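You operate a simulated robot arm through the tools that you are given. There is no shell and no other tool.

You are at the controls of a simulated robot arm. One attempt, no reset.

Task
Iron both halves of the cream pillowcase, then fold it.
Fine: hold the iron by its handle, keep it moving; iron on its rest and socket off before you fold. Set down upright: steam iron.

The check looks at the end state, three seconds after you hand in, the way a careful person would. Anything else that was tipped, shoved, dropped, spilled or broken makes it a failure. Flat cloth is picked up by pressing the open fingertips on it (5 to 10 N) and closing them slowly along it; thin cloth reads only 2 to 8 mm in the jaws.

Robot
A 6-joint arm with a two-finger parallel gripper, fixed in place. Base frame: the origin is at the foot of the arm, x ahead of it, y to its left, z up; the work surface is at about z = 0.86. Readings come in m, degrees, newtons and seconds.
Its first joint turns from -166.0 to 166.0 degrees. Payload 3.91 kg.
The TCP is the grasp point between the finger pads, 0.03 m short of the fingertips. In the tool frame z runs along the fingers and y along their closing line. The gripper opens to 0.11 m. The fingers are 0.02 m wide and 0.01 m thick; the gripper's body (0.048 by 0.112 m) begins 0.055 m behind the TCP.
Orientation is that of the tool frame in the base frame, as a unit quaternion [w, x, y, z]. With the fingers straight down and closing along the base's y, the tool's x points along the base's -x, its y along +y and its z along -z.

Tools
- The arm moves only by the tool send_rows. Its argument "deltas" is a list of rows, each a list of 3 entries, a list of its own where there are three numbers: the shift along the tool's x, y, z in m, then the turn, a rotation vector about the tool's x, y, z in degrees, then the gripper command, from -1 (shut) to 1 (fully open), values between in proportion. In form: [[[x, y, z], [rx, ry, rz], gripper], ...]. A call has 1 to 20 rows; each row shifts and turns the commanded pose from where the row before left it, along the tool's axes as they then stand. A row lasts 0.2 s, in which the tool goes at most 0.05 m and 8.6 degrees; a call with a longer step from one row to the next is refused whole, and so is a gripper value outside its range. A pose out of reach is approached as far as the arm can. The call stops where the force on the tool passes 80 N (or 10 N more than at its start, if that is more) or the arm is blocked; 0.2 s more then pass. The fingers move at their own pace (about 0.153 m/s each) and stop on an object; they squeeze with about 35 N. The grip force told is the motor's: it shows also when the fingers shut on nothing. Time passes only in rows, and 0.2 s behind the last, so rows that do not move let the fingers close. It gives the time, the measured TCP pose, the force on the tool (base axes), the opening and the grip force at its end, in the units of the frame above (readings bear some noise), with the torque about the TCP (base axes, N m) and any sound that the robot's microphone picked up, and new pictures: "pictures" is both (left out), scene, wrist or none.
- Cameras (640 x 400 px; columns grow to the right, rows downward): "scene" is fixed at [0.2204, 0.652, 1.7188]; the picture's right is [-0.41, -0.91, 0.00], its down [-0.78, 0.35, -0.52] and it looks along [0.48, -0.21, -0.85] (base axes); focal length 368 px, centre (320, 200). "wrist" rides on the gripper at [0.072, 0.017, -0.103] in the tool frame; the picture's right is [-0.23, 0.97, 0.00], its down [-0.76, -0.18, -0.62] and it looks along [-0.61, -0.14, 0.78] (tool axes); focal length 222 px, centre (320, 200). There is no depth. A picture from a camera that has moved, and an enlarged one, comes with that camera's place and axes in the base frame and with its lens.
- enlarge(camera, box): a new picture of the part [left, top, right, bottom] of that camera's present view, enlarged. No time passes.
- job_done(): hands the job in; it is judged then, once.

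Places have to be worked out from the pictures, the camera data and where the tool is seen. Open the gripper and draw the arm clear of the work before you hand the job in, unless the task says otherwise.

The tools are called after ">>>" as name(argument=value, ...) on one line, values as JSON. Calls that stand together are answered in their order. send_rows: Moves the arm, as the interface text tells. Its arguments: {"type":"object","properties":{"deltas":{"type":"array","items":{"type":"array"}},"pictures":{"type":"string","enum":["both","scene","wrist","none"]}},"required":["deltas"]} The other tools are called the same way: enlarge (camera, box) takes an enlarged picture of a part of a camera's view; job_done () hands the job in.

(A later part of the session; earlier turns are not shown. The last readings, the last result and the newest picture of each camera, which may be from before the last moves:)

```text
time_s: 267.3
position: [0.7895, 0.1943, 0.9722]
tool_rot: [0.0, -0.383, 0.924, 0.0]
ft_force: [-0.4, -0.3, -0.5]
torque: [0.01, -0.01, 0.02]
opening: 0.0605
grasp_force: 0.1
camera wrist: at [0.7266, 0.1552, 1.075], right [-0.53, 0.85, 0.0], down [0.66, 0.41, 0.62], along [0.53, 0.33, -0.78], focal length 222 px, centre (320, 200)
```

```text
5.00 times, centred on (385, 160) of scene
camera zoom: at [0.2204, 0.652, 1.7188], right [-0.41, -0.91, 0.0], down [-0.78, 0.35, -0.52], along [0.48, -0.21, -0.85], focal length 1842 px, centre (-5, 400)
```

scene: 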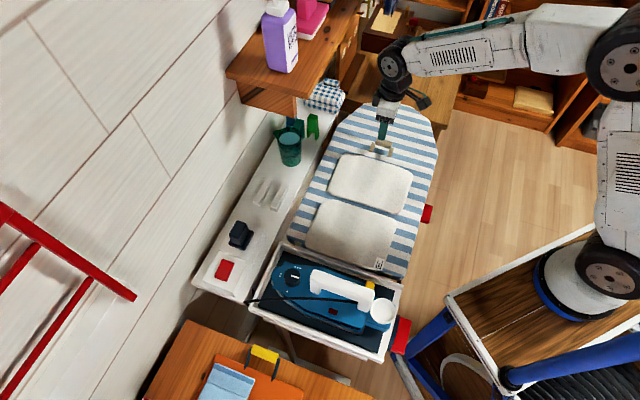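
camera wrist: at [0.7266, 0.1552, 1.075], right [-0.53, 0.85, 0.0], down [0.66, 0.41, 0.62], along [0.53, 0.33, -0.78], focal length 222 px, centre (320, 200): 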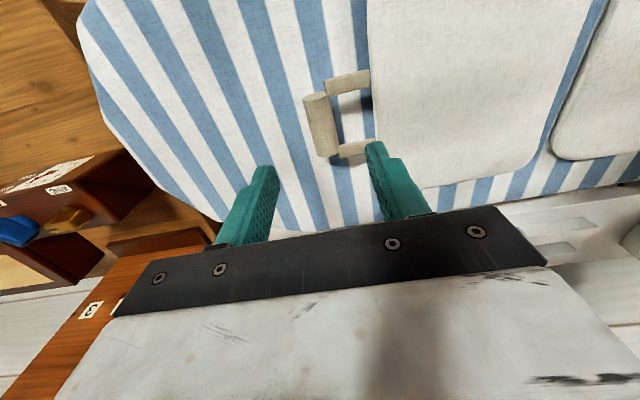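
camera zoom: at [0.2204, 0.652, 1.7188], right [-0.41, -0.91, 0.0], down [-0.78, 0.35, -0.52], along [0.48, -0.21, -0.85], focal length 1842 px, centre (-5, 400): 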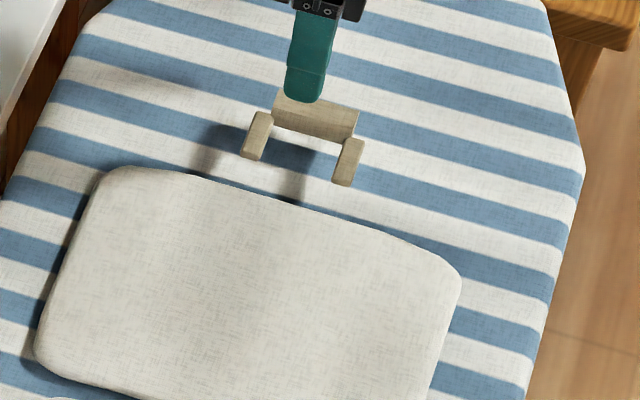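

The bar is centred between the fingers to within a few millimetres. I'll correct 4 mm and descend so the pads straddle it, stopping with the tips just above the board.

>>> send_rows(deltas=[[[0.004, 0.002, 0.02], [0, 0, 0], 0.1], [[0, 0, 0.03], [0, 0, 0], 0.1], [[0, 0, 0.02], [0, 0, 0], 0.1], [[0, 0, 0.008], [0, 0, 0], 0.1], [[0, 0, 0], [0, 0, 0], 0.1]])

>>> enlarge(camera="wrist", box=[200, 80, 440, 240])

```text
time_s: 268.5
position: [0.7832, 0.1926, 0.8948]
tool_rot: [0.0, -0.384, 0.923, 0.0]
ft_force: [0.7, -0.7, -0.6]
torque: [0.0, 0.02, 0.0]
opening: 0.0607
grasp_force: 0.1
camera wrist: at [0.7209, 0.1526, 0.9977], right [-0.53, 0.85, 0.0], down [0.66, 0.41, 0.62], along [0.53, 0.33, -0.78], focal length 222 px, centre (320, 200)
```

scene: 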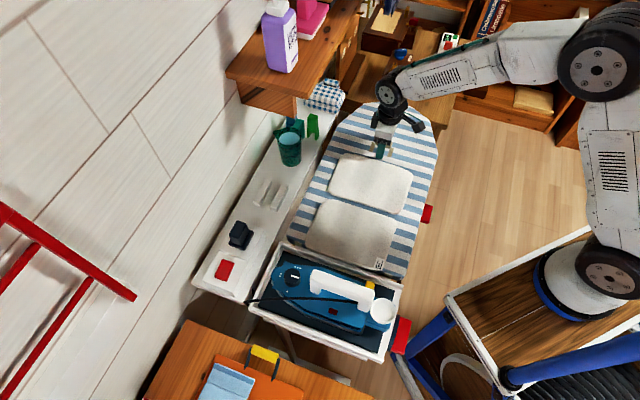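
wrist: 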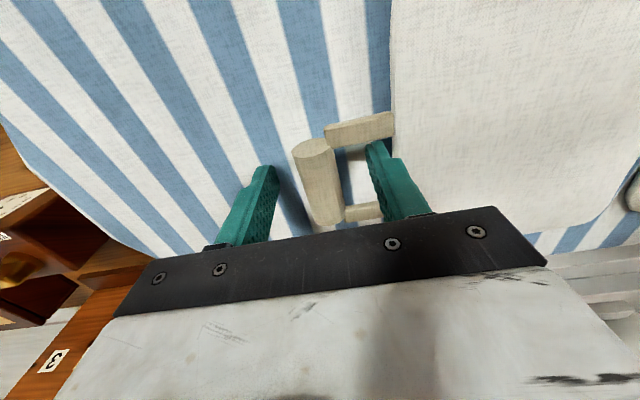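

```text
2.50 times, centred on (320, 160) of wrist
camera zoom: at [0.7209, 0.1526, 0.9977], right [-0.53, 0.85, 0.0], down [0.66, 0.41, 0.62], along [0.53, 0.33, -0.78], focal length 555 px, centre (320, 300)
```

zoom: 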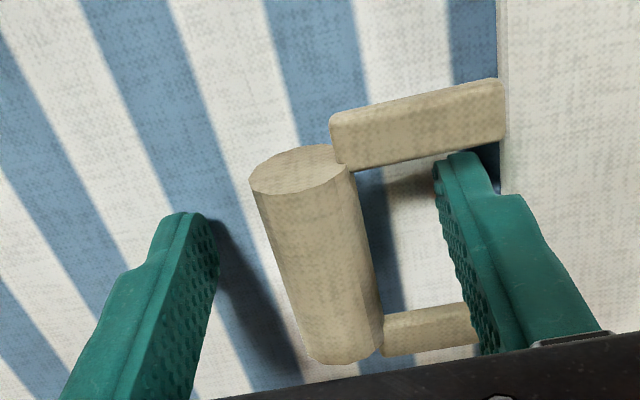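

The fingers straddle the bar, with the rear one between the arms. I'll close on it.

>>> send_rows(deltas=[[[0, 0, 0], [0, 0, 0], -0.2], [[0, 0, 0], [0, 0, 0], -0.45], [[0, 0, 0], [0, 0, 0], -0.65], [[0, 0, 0], [0, 0, 0], -0.85], [[0, 0, 0], [0, 0, 0], -0.85]], pictures="wrist")

>>> enlarge(camera="wrist", box=[200, 80, 440, 240])

```text
time_s: 269.7
position: [0.7842, 0.1926, 0.8953]
tool_rot: [0.0, -0.384, 0.923, 0.001]
ft_force: [-0.5, 0.6, -0.3]
torque: [0.0, -0.02, -0.03]
opening: 0.0213
grasp_force: 35.0
camera wrist: at [0.7209, 0.1527, 0.9979], right [-0.53, 0.85, 0.0], down [0.66, 0.41, 0.62], along [0.53, 0.33, -0.78], focal length 222 px, centre (320, 200)
```

wrist: 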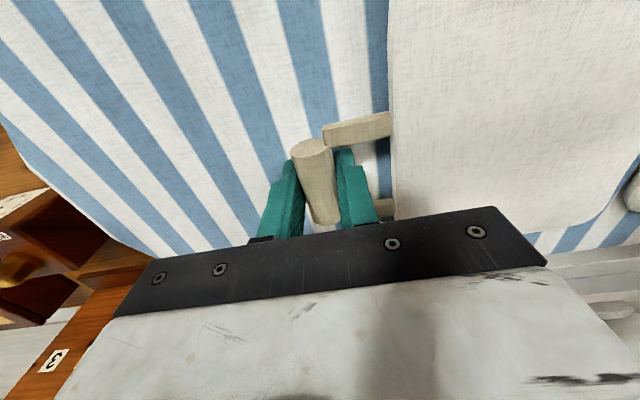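

```text
2.50 times, centred on (320, 160) of wrist
camera zoom: at [0.7209, 0.1527, 0.9979], right [-0.53, 0.85, 0.0], down [0.66, 0.41, 0.62], along [0.53, 0.33, -0.78], focal length 555 px, centre (320, 300)
```

zoom: 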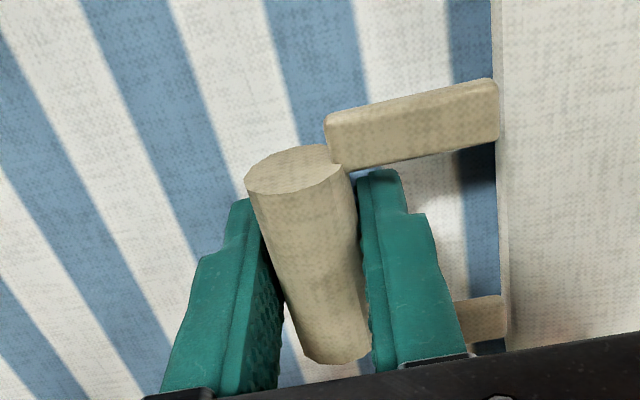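

The bar is held (21 mm). I'll first pull the whole cloth back to its original place along the board (+v by about 0.143 m), keeping it level.

>>> send_rows(deltas=[[[0, -0.004, -0.001], [0, 0, 0], -0.9], [[0, -0.009, 0], [0, 0, 0], -0.9], [[0, -0.013, 0], [0, 0, 0], -0.9], [[0, -0.013, 0], [0, 0, 0], -0.9], [[0, -0.013, 0], [0, 0, 0], -0.9], [[0, -0.013, 0], [0, 0, 0], -0.9], [[0, -0.013, 0], [0, 0, 0], -0.9], [[0, -0.013, 0], [0, 0, 0], -0.9], [[0, -0.013, 0], [0, 0, 0], -0.9], [[0, -0.013, 0], [0, 0, 0], -0.9], [[0, -0.013, 0], [0, 0, 0], -0.9], [[0, -0.009, 0], [0, 0, 0], -0.9], [[0, -0.004, 0], [0, 0, 0], -0.9], [[0, 0, 0], [0, 0, 0], -0.9]])

>>> enlarge(camera="scene", box=[300, 90, 450, 270])

```text
time_s: 272.7
position: [0.8846, 0.09, 0.8978]
tool_rot: [0.0, -0.384, 0.924, 0.0]
ft_force: [-0.2, -0.4, -0.2]
torque: [0.0, -0.04, 0.03]
opening: 0.0212
grasp_force: 35.2
camera wrist: at [0.8224, 0.0507, 0.9997], right [-0.53, 0.85, 0.0], down [0.66, 0.41, 0.62], along [0.53, 0.33, -0.78], focal length 222 px, centre (320, 200)
```

scene: 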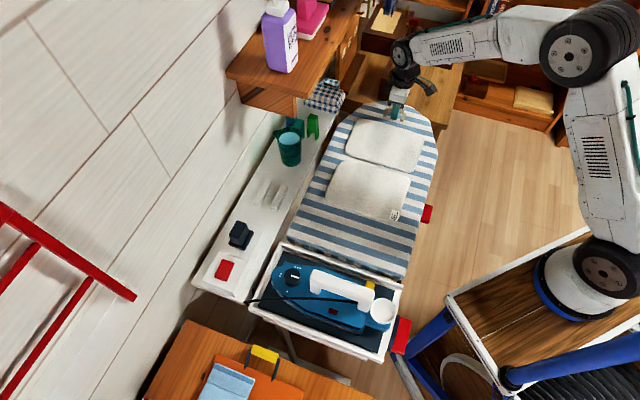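
wrist: 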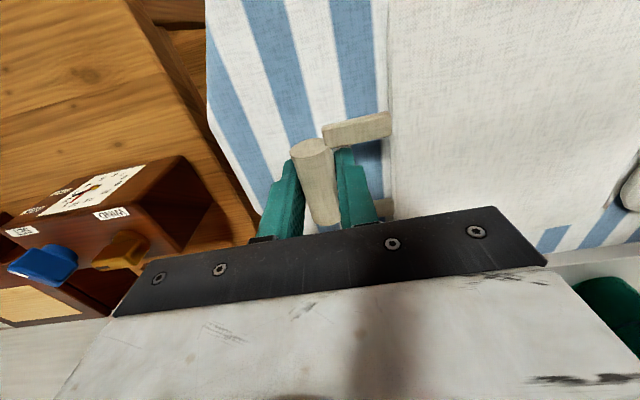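

```text
2.22 times, centred on (375, 180) of scene
camera zoom: at [0.2204, 0.652, 1.7188], right [-0.41, -0.91, 0.0], down [-0.78, 0.35, -0.52], along [0.48, -0.21, -0.85], focal length 819 px, centre (198, 244)
```

zoom: 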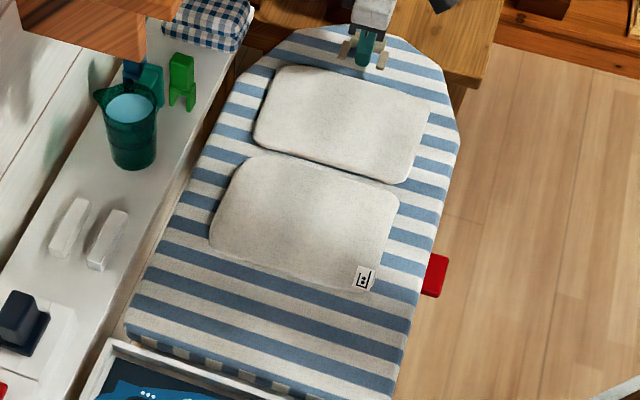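

The cloth is back where it began, and I'm holding the loop's bar. I'll use a lighter grip so the bar can turn in the pads, and begin lifting the far half along an arc about the seam (radius ≈ 0.2135 m).

>>> send_rows(deltas=[[[0, 0, 0], [0, 0, 0], -0.7], [[0, 0.0035, -0.0221], [0, 0, 0], -0.7], [[0, 0.0057, -0.0216], [0, 0, 0], -0.7], [[0, 0.0081, -0.0208], [0, 0, 0], -0.7], [[0, 0.0101, -0.02], [0, 0, 0], -0.7]])

>>> enlarge(camera="scene", box=[300, 70, 450, 250])

```text
time_s: 273.9
position: [0.8668, 0.1112, 0.9818]
tool_rot: [-0.001, -0.384, 0.923, -0.001]
ft_force: [0.9, -0.3, -2.2]
torque: [-0.3, -0.26, 0.02]
opening: 0.0212
grasp_force: 34.8
camera wrist: at [0.8044, 0.0712, 1.0852], right [-0.53, 0.85, 0.0], down [0.66, 0.41, 0.62], along [0.53, 0.33, -0.78], focal length 222 px, centre (320, 200)
```

scene: 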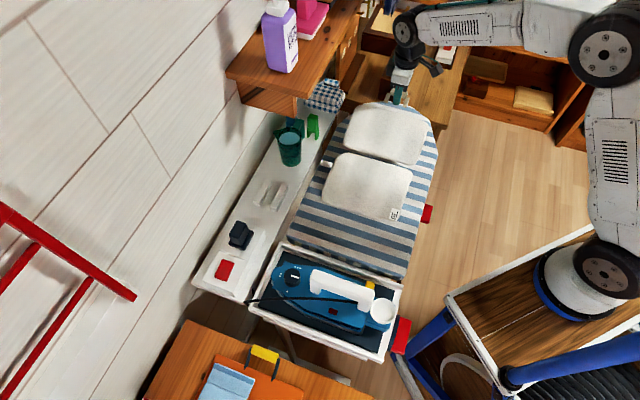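
wrist: 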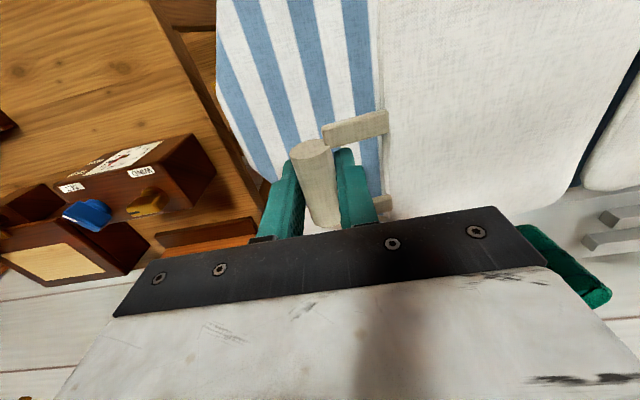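

```text
2.22 times, centred on (375, 160) of scene
camera zoom: at [0.2204, 0.652, 1.7188], right [-0.41, -0.91, 0.0], down [-0.78, 0.35, -0.52], along [0.48, -0.21, -0.85], focal length 819 px, centre (198, 289)
```

zoom: 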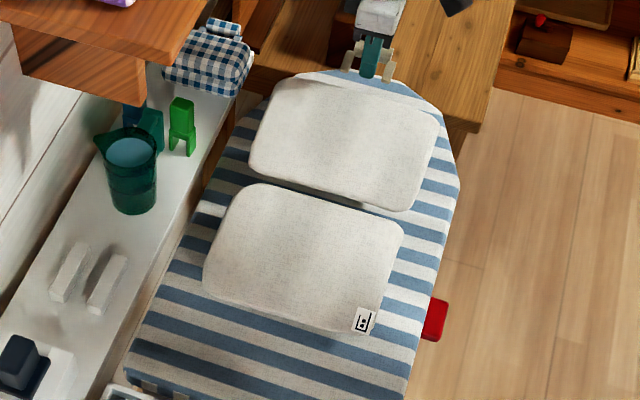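

The grip is too firm for the bar to turn, so the far half stays level and lifts the seam with it. I'll lower it back down, slide the cloth 5 cm toward the tray for reach, and release. Then I'll regrasp with the gripper pre-tilted so I can rotate the half past vertical rigidly.

>>> send_rows(deltas=[[[0, -0.0101, 0.02], [0, 0, 0], -0.7], [[0, -0.0081, 0.0208], [0, 0, 0], -0.7], [[0, -0.0057, 0.0216], [0, 0, 0], -0.7], [[0, -0.0035, 0.02], [0, 0, 0], -0.7], [[0, 0, 0.002], [0, 0, 0], -0.7], [[0, 0.01, 0], [0, 0, 0], -0.7], [[0, 0.01, 0], [0, 0, 0], -0.7], [[0, 0.01, 0], [0, 0, 0], -0.7], [[0, 0.01, 0], [0, 0, 0], -0.7], [[0, 0.01, 0], [0, 0, 0], -0.7], [[0, 0, 0.002], [0, 0, 0], -0.7], [[0, 0, 0], [0, 0, 0], -0.7]])

>>> enlarge(camera="scene", box=[300, 90, 450, 270])

```text
time_s: 276.5
position: [0.8501, 0.1255, 0.8953]
tool_rot: [0.001, -0.383, 0.924, 0.001]
ft_force: [1.2, -0.7, -0.2]
torque: [0.21, -0.1, -0.05]
opening: 0.021
grasp_force: 34.6
camera wrist: at [0.7867, 0.0861, 0.9971], right [-0.53, 0.85, 0.0], down [0.66, 0.41, 0.62], along [0.53, 0.33, -0.78], focal length 222 px, centre (320, 200)
```

scene: 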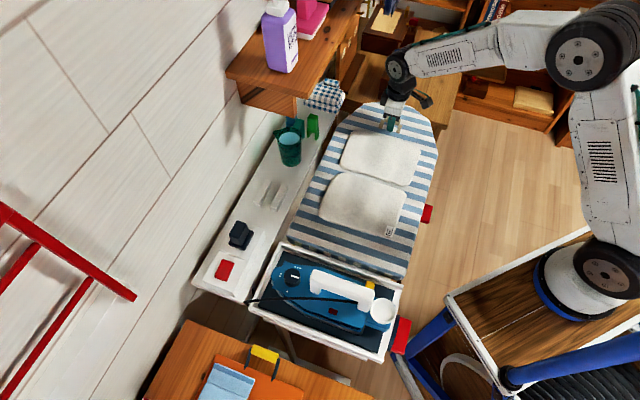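
wrist: 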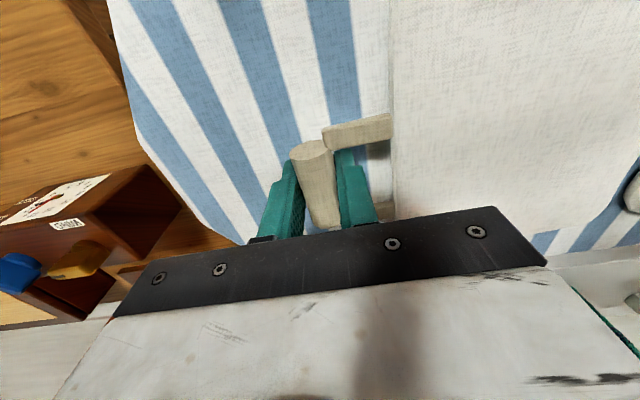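

```text
2.22 times, centred on (375, 180) of scene
camera zoom: at [0.2204, 0.652, 1.7188], right [-0.41, -0.91, 0.0], down [-0.78, 0.35, -0.52], along [0.48, -0.21, -0.85], focal length 819 px, centre (198, 244)
```

zoom: 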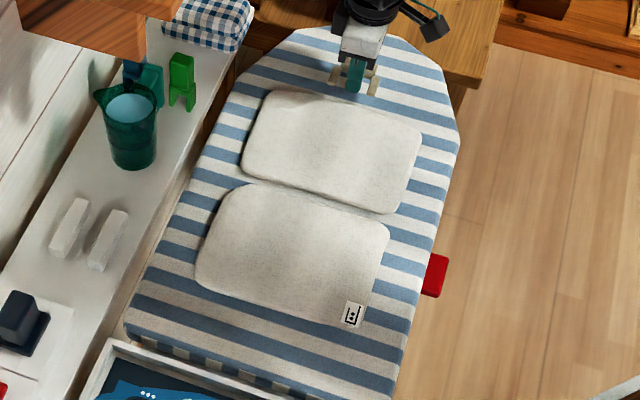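

The cloth lies flat again with the loop at v ≈ 0.512. I'll release, rise, tilt the gripper -40° (tips leading toward the tray) and line up behind the bar for a tilted regrasp.

>>> send_rows(deltas=[[[0, 0, 0], [0, 0, 0], 0.0], [[0, 0, 0], [0, 0, 0], 0.0], [[0, 0, -0.03], [0, 0, 0], 0.0], [[0, 0, -0.035], [0, 0, 0], -0.36], [[0, 0, 0], [-8, 0, 0], -0.36], [[0, 0, 0], [-8, 0, 0], -0.36], [[0, 0, 0], [-8, 0, 0], -0.36], [[0, 0, 0], [-8, 0, 0], -0.36], [[0, 0, 0], [-8, 0, 0], -0.36], [[0, -0.0241, -0.0073], [0, 0, 0], -0.36], [[0, -0.0241, -0.0073], [0, 0, 0], -0.36], [[0, 0, 0], [0, 0, 0], -0.36]])

>>> enlarge(camera="wrist", box=[200, 60, 480, 240])

>>> enlarge(camera="scene", box=[340, 90, 440, 190])

```text
time_s: 279.1
position: [0.8821, 0.0939, 0.9399]
tool_rot: [-0.131, -0.361, 0.868, 0.315]
ft_force: [0.2, 0.2, 0.1]
torque: [-0.05, -0.04, 0.0]
opening: 0.0351
grasp_force: 0.1
camera wrist: at [0.8699, 0.0045, 1.0297], right [-0.37, 0.69, 0.63], down [0.92, 0.16, 0.36], along [0.15, 0.71, -0.69], focal length 222 px, centre (320, 200)
```

scene: 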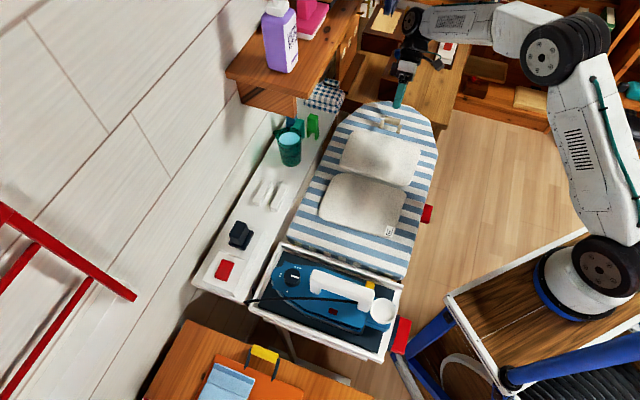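
wrist: 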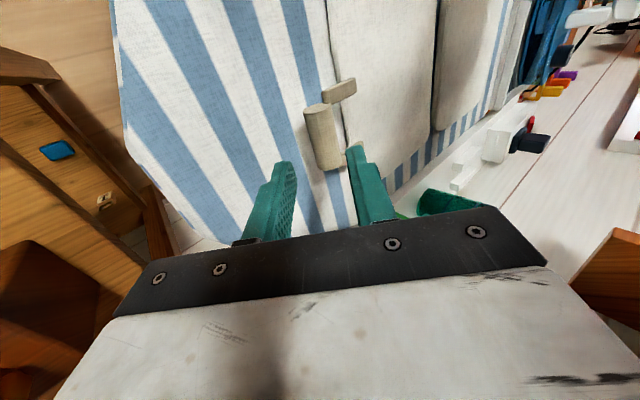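

```text
2.22 times, centred on (340, 150) of wrist
camera zoom: at [0.8699, 0.0045, 1.0297], right [-0.37, 0.69, 0.63], down [0.92, 0.16, 0.36], along [0.15, 0.71, -0.69], focal length 494 px, centre (276, 311)
```

zoom: 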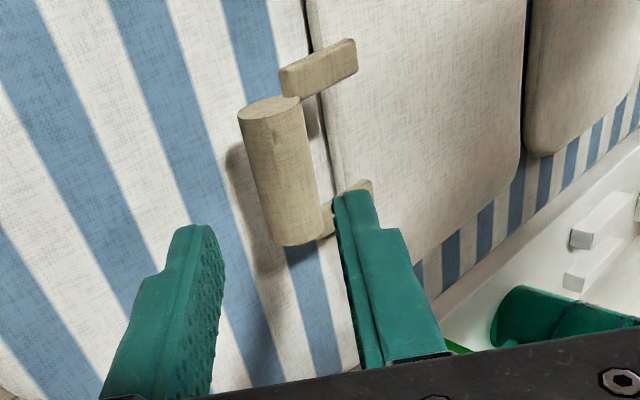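

```text
4.00 times, centred on (390, 140) of scene
camera zoom: at [0.2204, 0.652, 1.7188], right [-0.41, -0.91, 0.0], down [-0.78, 0.35, -0.52], along [0.48, -0.21, -0.85], focal length 1474 px, centre (40, 440)
```

zoom: 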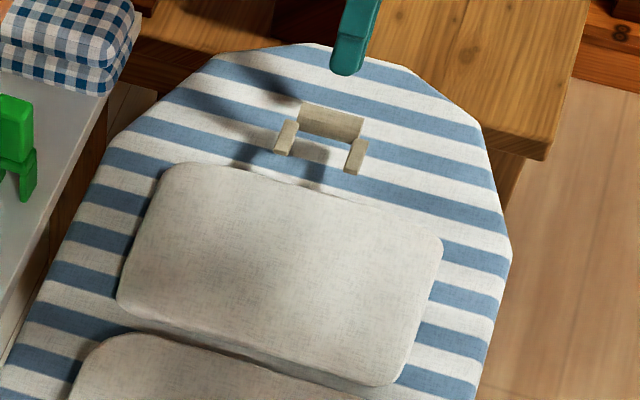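

The alignment looks good. The bar sits on the line between the fingers, about 5 cm ahead along the tool axis. I'll advance along the fingers in steps and check force.

>>> send_rows(deltas=[[[0, 0.001, 0.02], [0, 0, 0], -0.36], [[0, 0, 0.015], [0, 0, 0], -0.36], [[0, 0, 0.008], [0, 0, 0], -0.36], [[0, 0, 0.003], [0, 0, 0], -0.36], [[0, 0, 0], [0, 0, 0], -0.36]])

>>> enlarge(camera="wrist", box=[200, 60, 480, 240])

```text
time_s: 280.3
position: [0.8607, 0.1148, 0.905]
tool_rot: [-0.13, -0.36, 0.868, 0.316]
ft_force: [-0.8, 0.1, 0.2]
torque: [-0.01, 0.01, 0.01]
opening: 0.0351
grasp_force: 0.0
camera wrist: at [0.8484, 0.0255, 0.995], right [-0.37, 0.69, 0.63], down [0.92, 0.16, 0.36], along [0.15, 0.71, -0.69], focal length 222 px, centre (320, 200)
```

scene: 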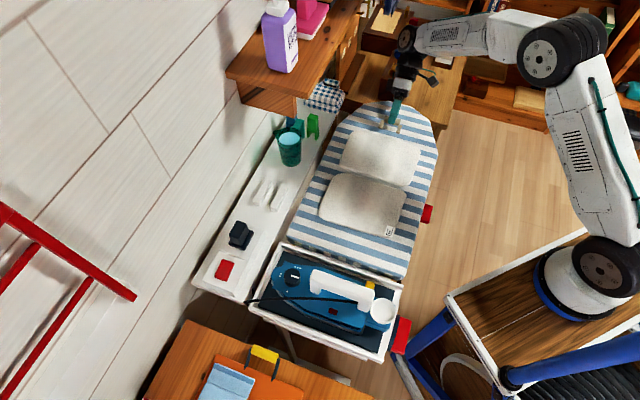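
wrist: 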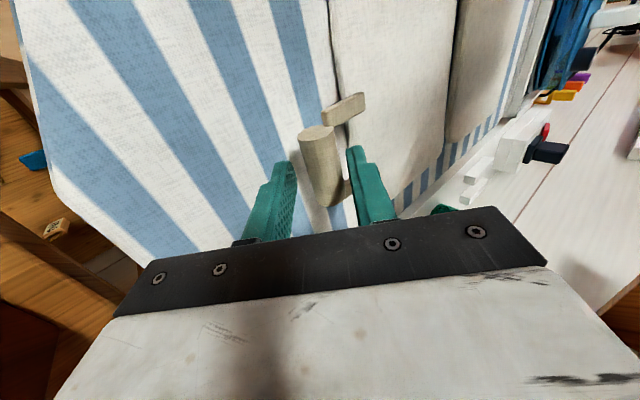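

```text
2.22 times, centred on (340, 150) of wrist
camera zoom: at [0.8484, 0.0255, 0.995], right [-0.37, 0.69, 0.63], down [0.92, 0.16, 0.36], along [0.15, 0.71, -0.69], focal length 494 px, centre (276, 311)
```

zoom: 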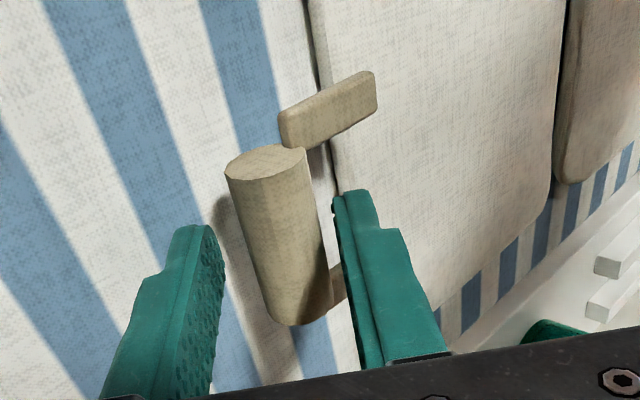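

The bar is between the pads but near the tips. I'll advance 4 mm more and close.

>>> send_rows(deltas=[[[0, 0, 0.004], [0, 0, 0], -0.36], [[0, 0, 0], [0, 0, 0], -0.5], [[0, 0, 0], [0, 0, 0], -0.65], [[0, 0, 0], [0, 0, 0], -0.9], [[0, 0, 0], [0, 0, 0], -1]], pictures="wrist")

>>> enlarge(camera="wrist", box=[200, 60, 480, 240])

```text
time_s: 281.5
position: [0.8603, 0.1172, 0.9035]
tool_rot: [-0.131, -0.36, 0.868, 0.316]
ft_force: [-3.8, 4.9, 9.0]
torque: [0.31, 0.32, 0.0]
opening: 0.0207
grasp_force: 35.0
camera wrist: at [0.8463, 0.0276, 0.9928], right [-0.37, 0.69, 0.63], down [0.92, 0.16, 0.36], along [0.15, 0.71, -0.69], focal length 222 px, centre (320, 200)
```

wrist: 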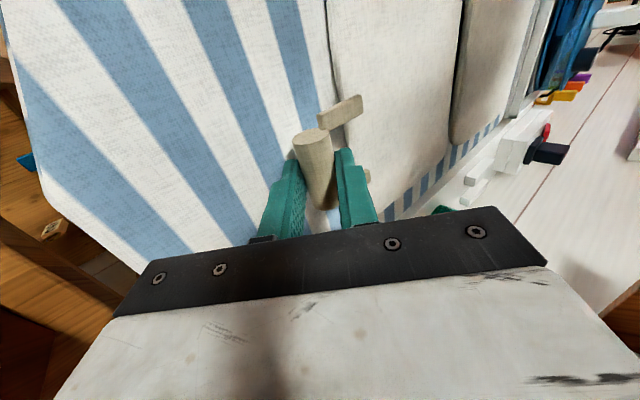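

```text
2.22 times, centred on (340, 150) of wrist
camera zoom: at [0.8463, 0.0276, 0.9928], right [-0.37, 0.69, 0.63], down [0.92, 0.16, 0.36], along [0.15, 0.71, -0.69], focal length 494 px, centre (276, 311)
```

zoom: 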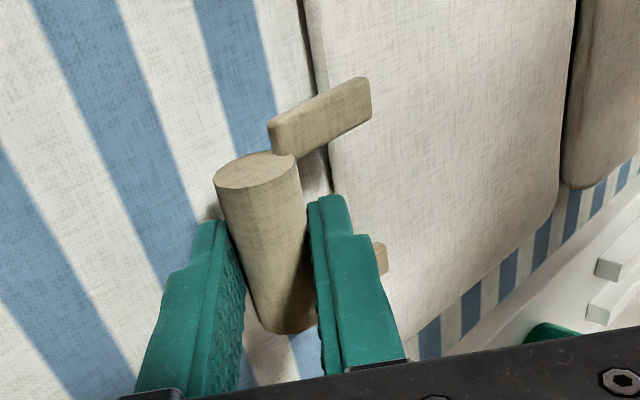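

The bar is gripped at -40° tilt. Rotating rigidly about the seam axis is a constant step in tool axes, so I'll do the first 25° (4 rows) and check that the far half swings up with the near half staying down.

>>> send_rows(deltas=[[[0, 0.0199, -0.0154], [6.25, 0, 0], -1], [[0, 0.0199, -0.0154], [6.25, 0, 0], -1], [[0, 0.0199, -0.0154], [6.25, 0, 0], -1], [[0, 0.0199, -0.0154], [6.25, 0, 0], -1]])

>>> enlarge(camera="scene", box=[300, 70, 450, 250])

```text
time_s: 282.5
position: [0.8338, 0.144, 0.9958]
tool_rot: [-0.05, -0.38, 0.916, 0.12]
ft_force: [0.6, 0.2, 0.3]
torque: [-0.07, -0.14, 0.02]
opening: 0.021
grasp_force: 34.6
camera wrist: at [0.7897, 0.0844, 1.0991], right [-0.51, 0.83, 0.25], down [0.77, 0.31, 0.56], along [0.38, 0.47, -0.79], focal length 222 px, centre (320, 200)
```

scene: 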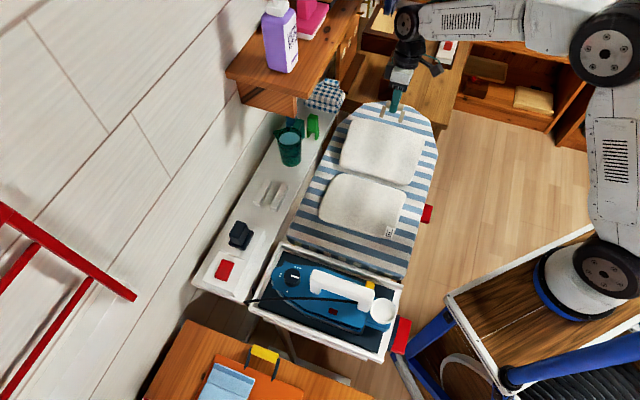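
wrist: 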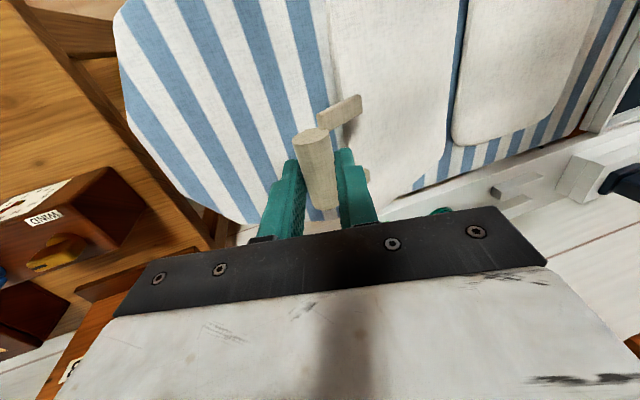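

```text
2.22 times, centred on (375, 160) of scene
camera zoom: at [0.2204, 0.652, 1.7188], right [-0.41, -0.91, 0.0], down [-0.78, 0.35, -0.52], along [0.48, -0.21, -0.85], focal length 819 px, centre (198, 289)
```

zoom: 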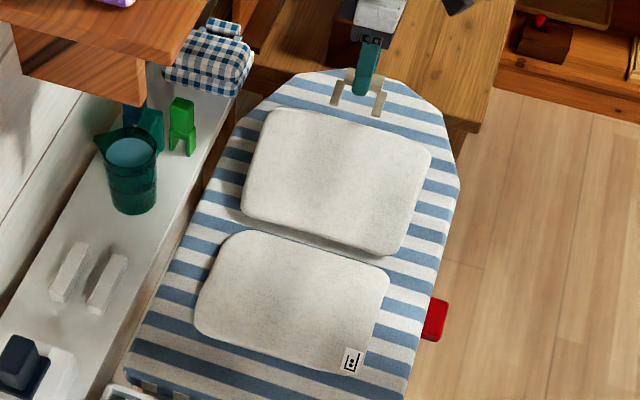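

The far half is swinging up cleanly with almost no force, and the near half stays flat. I'll continue another 37.5°.

>>> send_rows(deltas=[[[0, 0.0199, -0.0154], [6.25, 0, 0], -1], [[0, 0.0199, -0.0154], [6.25, 0, 0], -1], [[0, 0.0199, -0.0154], [6.25, 0, 0], -1], [[0, 0.0199, -0.0154], [6.25, 0, 0], -1], [[0, 0.0199, -0.0154], [6.25, 0, 0], -1], [[0, 0.0199, -0.0154], [6.25, 0, 0], -1]])

>>> enlarge(camera="scene", box=[300, 70, 450, 250])

```text
time_s: 283.9
position: [0.7516, 0.2241, 1.0843]
tool_rot: [0.078, -0.376, 0.906, -0.181]
ft_force: [8.6, -2.1, 15.9]
torque: [0.07, -0.37, 0.26]
opening: 0.0212
grasp_force: 34.9
camera wrist: at [0.6606, 0.2113, 1.1727], right [-0.48, 0.8, -0.37], down [0.48, 0.59, 0.65], along [0.74, 0.13, -0.67], focal length 222 px, centre (320, 200)
```

scene: 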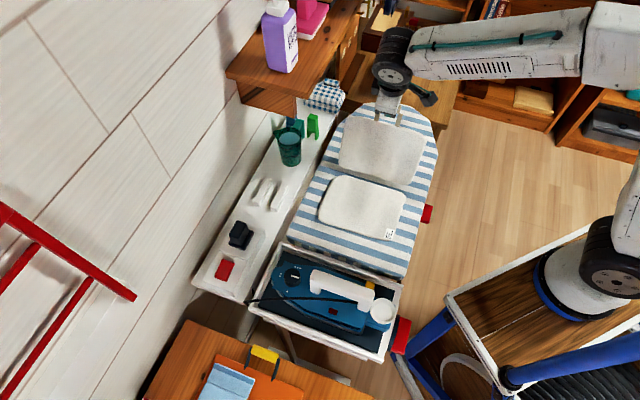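
wrist: 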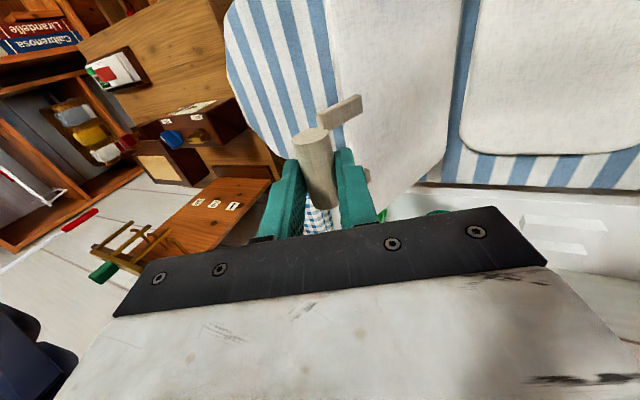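

```text
2.22 times, centred on (375, 160) of scene
camera zoom: at [0.2204, 0.652, 1.7188], right [-0.41, -0.91, 0.0], down [-0.78, 0.35, -0.52], along [0.48, -0.21, -0.85], focal length 819 px, centre (198, 289)
```

zoom: 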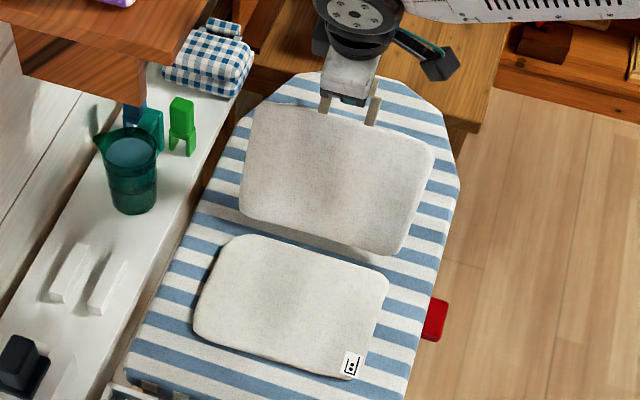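

The far half is at about 60°, but 17 N of compression has built up along its length, so my radius is slightly short. I'll ease 2.5 mm outward and check.

>>> send_rows(deltas=[[[0, -0.0016, -0.0019], [0, 0, 0], -1], [[0, 0, 0], [0, 0, 0], -1]], pictures="none")

```text
time_s: 284.5
position: [0.7507, 0.2244, 1.084]
tool_rot: [0.074, -0.377, 0.906, -0.181]
ft_force: [-0.3, -2.5, 1.8]
torque: [-0.05, 0.0, 0.05]
opening: 0.0214
grasp_force: 35.0
```

The compression is gone. I'll continue three more steps.

>>> send_rows(deltas=[[[0, 0.0201, -0.0155], [6.25, 0, 0], -1], [[0, 0.0201, -0.0155], [6.25, 0, 0], -1], [[0, 0.0201, -0.0155], [6.25, 0, 0], -1]])

>>> enlarge(camera="scene", box=[300, 70, 450, 250])

```text
time_s: 285.3
position: [0.6963, 0.2785, 1.0984]
tool_rot: [0.137, -0.357, 0.864, -0.326]
ft_force: [-4.0, -8.0, 23.7]
torque: [-0.3, -0.13, 0.0]
opening: 0.0211
grasp_force: 35.4
camera wrist: at [0.5881, 0.2842, 1.1651], right [-0.36, 0.68, -0.64], down [0.34, 0.74, 0.59], along [0.87, -0.01, -0.49], focal length 222 px, centre (320, 200)
```

scene: 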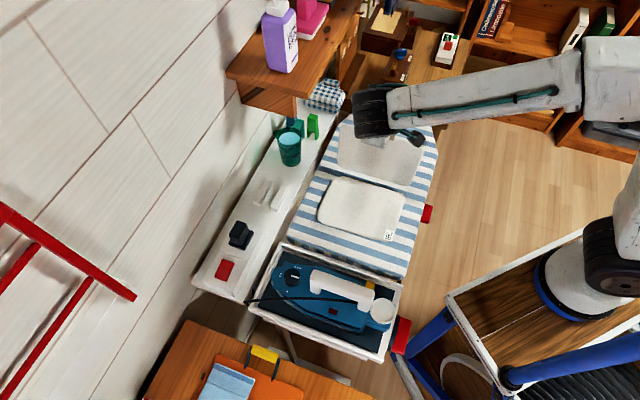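
wrist: 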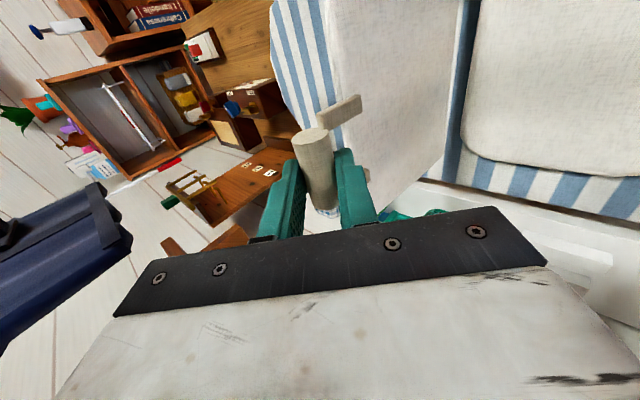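

```text
2.22 times, centred on (375, 160) of scene
camera zoom: at [0.2204, 0.652, 1.7188], right [-0.41, -0.91, 0.0], down [-0.78, 0.35, -0.52], along [0.48, -0.21, -0.85], focal length 819 px, centre (198, 289)
```

zoom: 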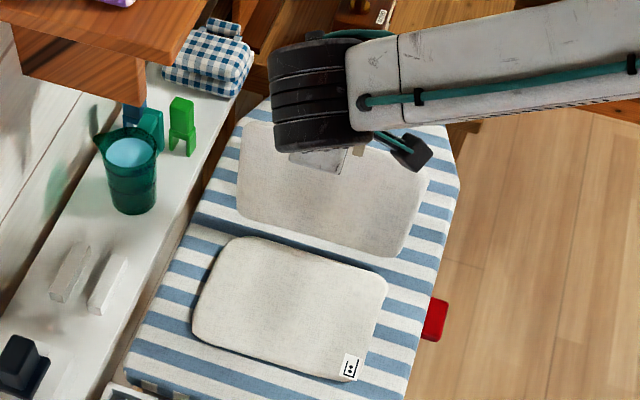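

At about 81° the compression is building again (24 N). I'll ease 3 mm up along the panel and refine the pivot estimate before the next steps.

>>> send_rows(deltas=[[[0, -0.002, -0.0023], [0, 0, 0], -1], [[0, 0.02, -0.0164], [6.25, 0, 0], -1], [[0, 0, 0], [0, 0, 0], -1]], pictures="none")

```text
time_s: 286.1
position: [0.6782, 0.2982, 1.101]
tool_rot: [0.153, -0.352, 0.845, -0.372]
ft_force: [0.2, -1.3, -0.2]
torque: [-0.05, -0.01, 0.03]
opening: 0.021
grasp_force: 35.1
```

The force is zero now at about 87°. I'll take two more steps to pass vertical.

>>> send_rows(deltas=[[[0, 0.02, -0.0166], [6.25, 0, 0], -1], [[0, 0.02, -0.0166], [6.25, 0, 0], -1], [[0, 0, 0], [0, 0, 0], -1]])

>>> enlarge(camera="scene", box=[300, 70, 450, 250])

```text
time_s: 286.9
position: [0.6427, 0.3324, 1.0896]
tool_rot: [0.192, -0.333, 0.799, -0.462]
ft_force: [-0.6, -0.2, 0.8]
torque: [0.02, 0.02, 0.01]
opening: 0.021
grasp_force: 35.2
camera wrist: at [0.5204, 0.3499, 1.126], right [-0.18, 0.5, -0.84], down [0.22, 0.86, 0.46], along [0.96, -0.1, -0.27], focal length 222 px, centre (320, 200)
```

scene: 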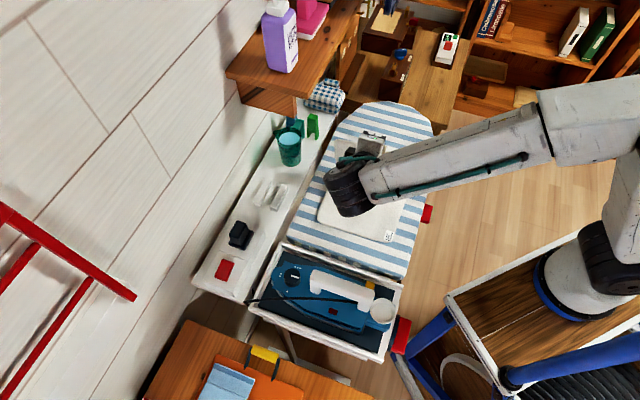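
wrist: 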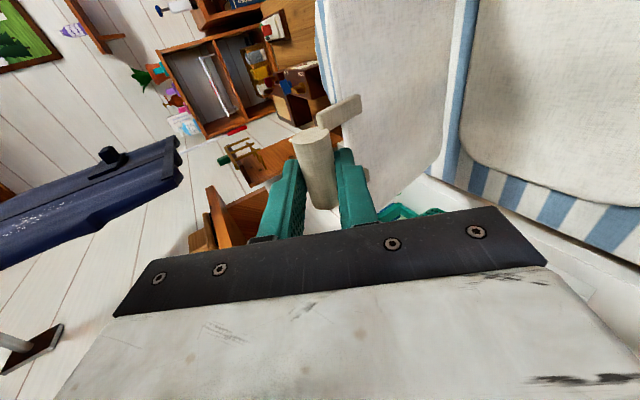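

```text
2.22 times, centred on (375, 160) of scene
camera zoom: at [0.2204, 0.652, 1.7188], right [-0.41, -0.91, 0.0], down [-0.78, 0.35, -0.52], along [0.48, -0.21, -0.85], focal length 819 px, centre (198, 289)
```

zoom: 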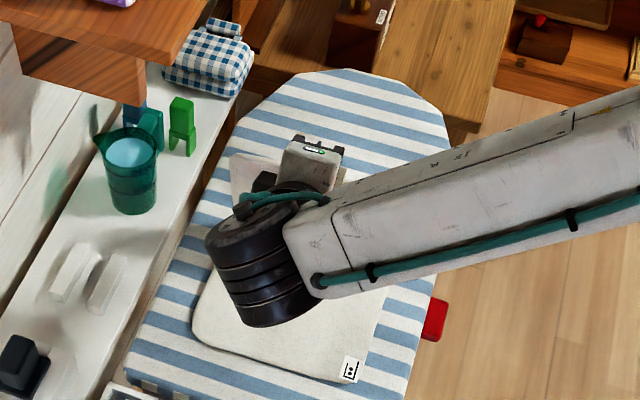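

The far half is now just past vertical, about 100°. The gripper is on the side it will fall toward, so I'll open the jaws a little so the bar rests loosely on the lower finger, then swing the gripper back toward upright around the bar so it ends up above it.

>>> send_rows(deltas=[[[0, 0, 0], [0, 0, 0], -0.4], [[0, 0, 0], [0, 0, 0], -0.2], [[0, -0.0032, 0.0002], [-8, 0, 0], -0.2], [[0, -0.0032, 0.0002], [-8, 0, 0], -0.2], [[0, -0.0032, 0.0002], [-8, 0, 0], -0.2]])

>>> enlarge(camera="scene", box=[300, 70, 450, 250])

>>> enlarge(camera="wrist", box=[180, 40, 480, 240])

```text
time_s: 288.1
position: [0.6464, 0.3276, 1.0982]
tool_rot: [0.119, -0.364, 0.879, -0.284]
ft_force: [-0.8, 0.6, -0.4]
torque: [0.0, 0.0, 0.0]
opening: 0.0439
grasp_force: 0.0
camera wrist: at [0.5427, 0.3291, 1.1706], right [-0.4, 0.72, -0.57], down [0.38, 0.7, 0.61], along [0.83, 0.03, -0.55], focal length 222 px, centre (320, 200)
```

scene: 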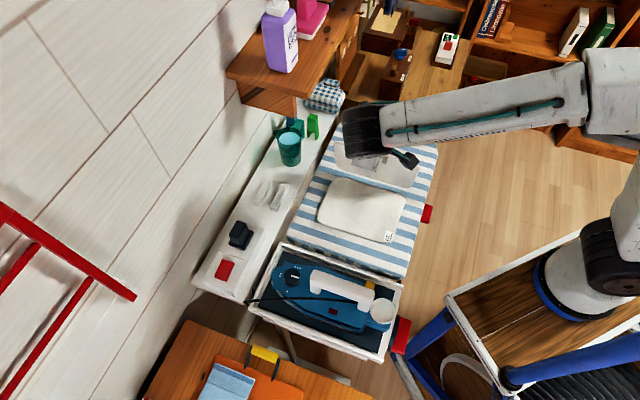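
wrist: 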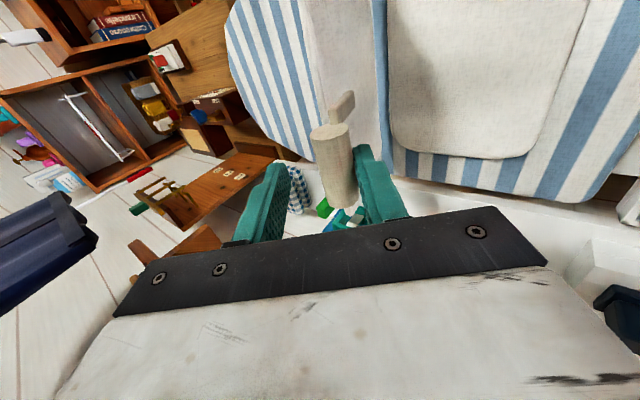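

```text
2.22 times, centred on (375, 160) of scene
camera zoom: at [0.2204, 0.652, 1.7188], right [-0.41, -0.91, 0.0], down [-0.78, 0.35, -0.52], along [0.48, -0.21, -0.85], focal length 819 px, centre (198, 289)
```

zoom: 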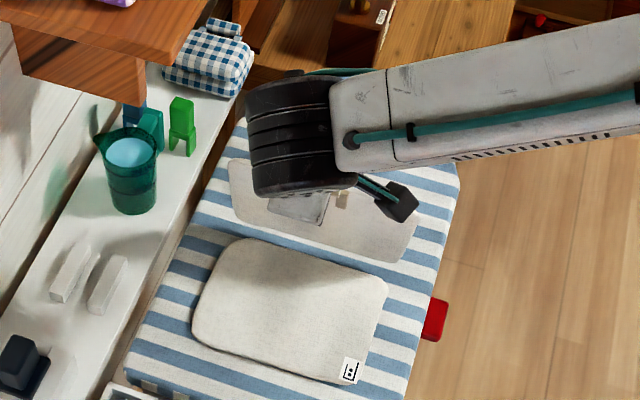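

```text
2.00 times, centred on (330, 140) of wrist
camera zoom: at [0.5427, 0.3291, 1.1706], right [-0.4, 0.72, -0.57], down [0.38, 0.7, 0.61], along [0.83, 0.03, -0.55], focal length 444 px, centre (300, 320)
```

zoom: 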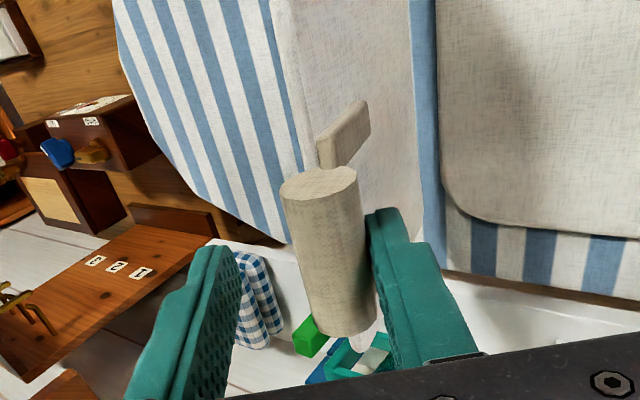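

The bar now leans on the tray-side finger as intended, with the jaws loose. I'll bring the gripper to 20° tilt and then ease it along the arc (tray-ward and down) so the panel follows the finger.

>>> send_rows(deltas=[[[0, -0.0032, 0.0002], [-8, 0, 0], -0.2], [[0, -0.0032, 0.0002], [-8, 0, 0], -0.2], [[0, 0.0224, -0.0016], [0, 0, 0], -0.2], [[0, 0.0225, 0.0008], [0, 0, 0], -0.2], [[0, 0.0223, 0.0032], [0, 0, 0], -0.2]])

>>> enlarge(camera="scene", box=[300, 70, 450, 250])

>>> enlarge(camera="wrist", box=[180, 40, 480, 240])

```text
time_s: 289.3
position: [0.6051, 0.3684, 1.0754]
tool_rot: [0.067, -0.377, 0.91, -0.16]
ft_force: [-0.3, 0.5, -0.1]
torque: [-0.01, 0.05, 0.0]
opening: 0.044
grasp_force: 0.3
camera wrist: at [0.518, 0.3529, 1.1666], right [-0.49, 0.81, -0.33], down [0.51, 0.57, 0.65], along [0.71, 0.15, -0.69], focal length 222 px, centre (320, 200)
```

scene: 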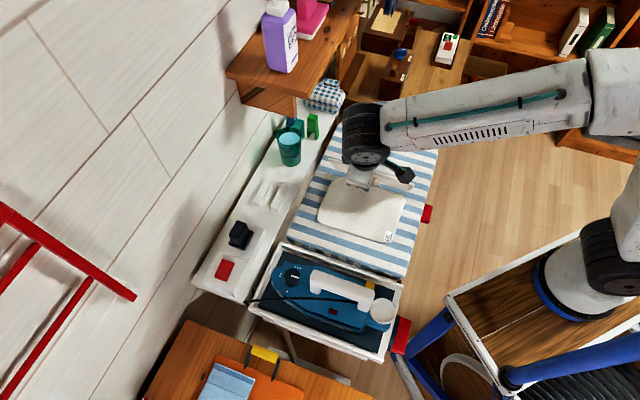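
wrist: 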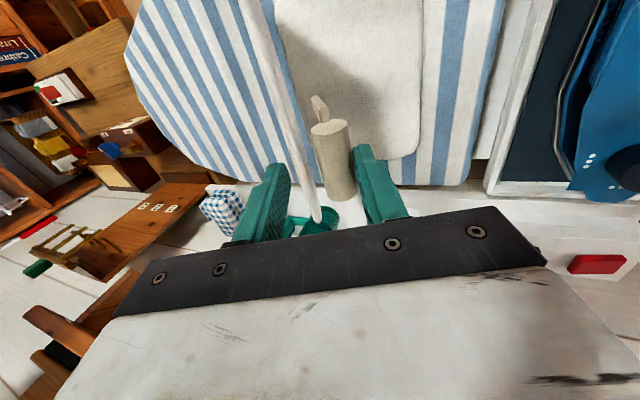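

```text
2.22 times, centred on (375, 160) of scene
camera zoom: at [0.2204, 0.652, 1.7188], right [-0.41, -0.91, 0.0], down [-0.78, 0.35, -0.52], along [0.48, -0.21, -0.85], focal length 819 px, centre (198, 289)
```

zoom: 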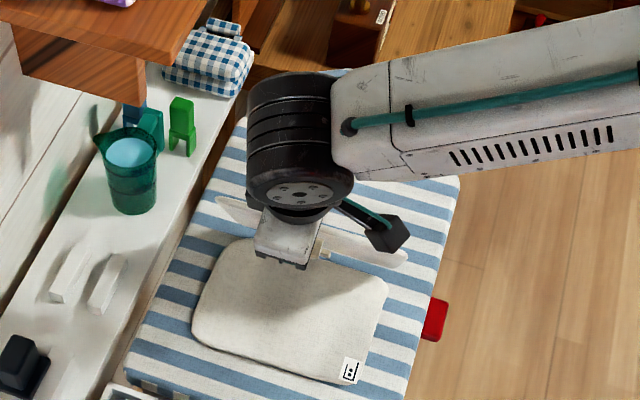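

```text
2.00 times, centred on (330, 140) of wrist
camera zoom: at [0.518, 0.3529, 1.1666], right [-0.49, 0.81, -0.33], down [0.51, 0.57, 0.65], along [0.71, 0.15, -0.69], focal length 444 px, centre (300, 320)
```

zoom: 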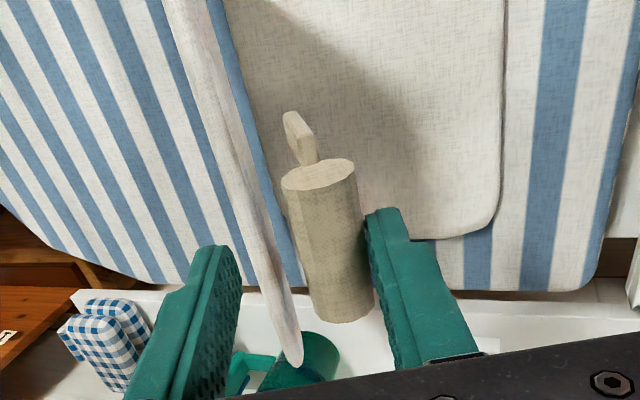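

The panel is following the finger down, now about 123°. I'll continue the arc gently.

>>> send_rows(deltas=[[[0, 0.0219, 0.0054], [0, 0, 0], -0.2], [[0, 0.0211, 0.0077], [0, 0, 0], -0.2], [[0, 0.0202, 0.0099], [0, 0, 0], -0.2]])

>>> enlarge(camera="scene", box=[300, 90, 450, 270])

>>> enlarge(camera="wrist", box=[180, 40, 480, 240])

```text
time_s: 290.1
position: [0.5697, 0.4026, 1.0309]
tool_rot: [0.067, -0.378, 0.909, -0.161]
ft_force: [0.7, 1.1, 0.3]
torque: [0.02, 0.03, 0.0]
opening: 0.0444
grasp_force: 0.2
camera wrist: at [0.4826, 0.3878, 1.1221], right [-0.49, 0.81, -0.33], down [0.5, 0.57, 0.65], along [0.71, 0.15, -0.69], focal length 222 px, centre (320, 200)
```

scene: 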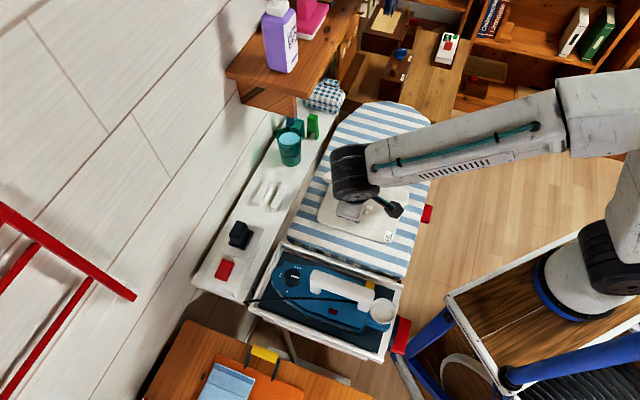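
wrist: 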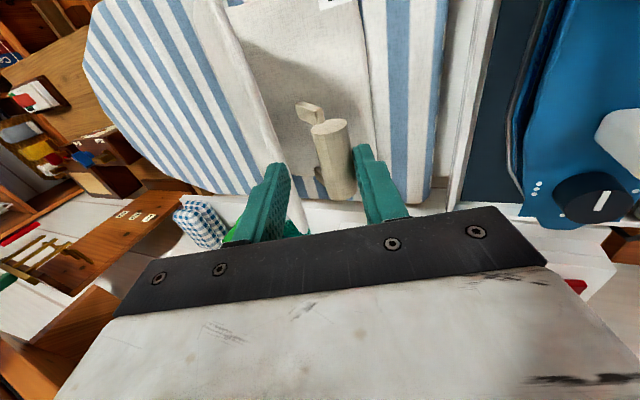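

```text
2.22 times, centred on (375, 180) of scene
camera zoom: at [0.2204, 0.652, 1.7188], right [-0.41, -0.91, 0.0], down [-0.78, 0.35, -0.52], along [0.48, -0.21, -0.85], focal length 819 px, centre (198, 244)
```

zoom: 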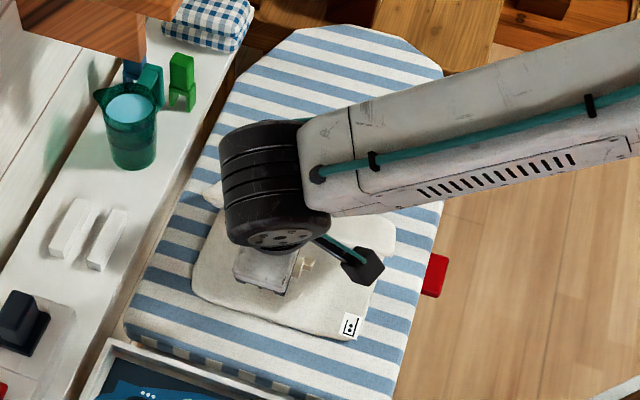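

```text
2.00 times, centred on (330, 140) of wrist
camera zoom: at [0.4826, 0.3878, 1.1221], right [-0.49, 0.81, -0.33], down [0.5, 0.57, 0.65], along [0.71, 0.15, -0.69], focal length 444 px, centre (300, 320)
```

zoom: 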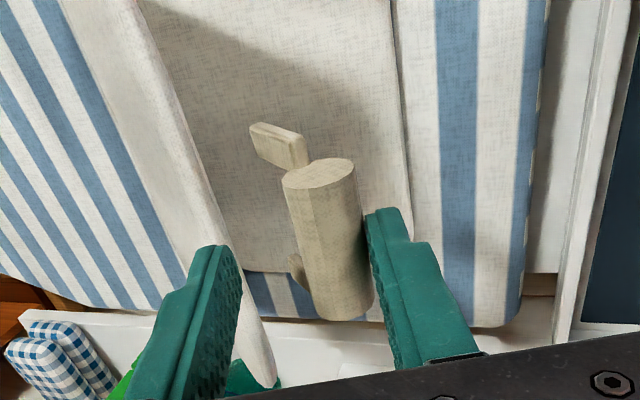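

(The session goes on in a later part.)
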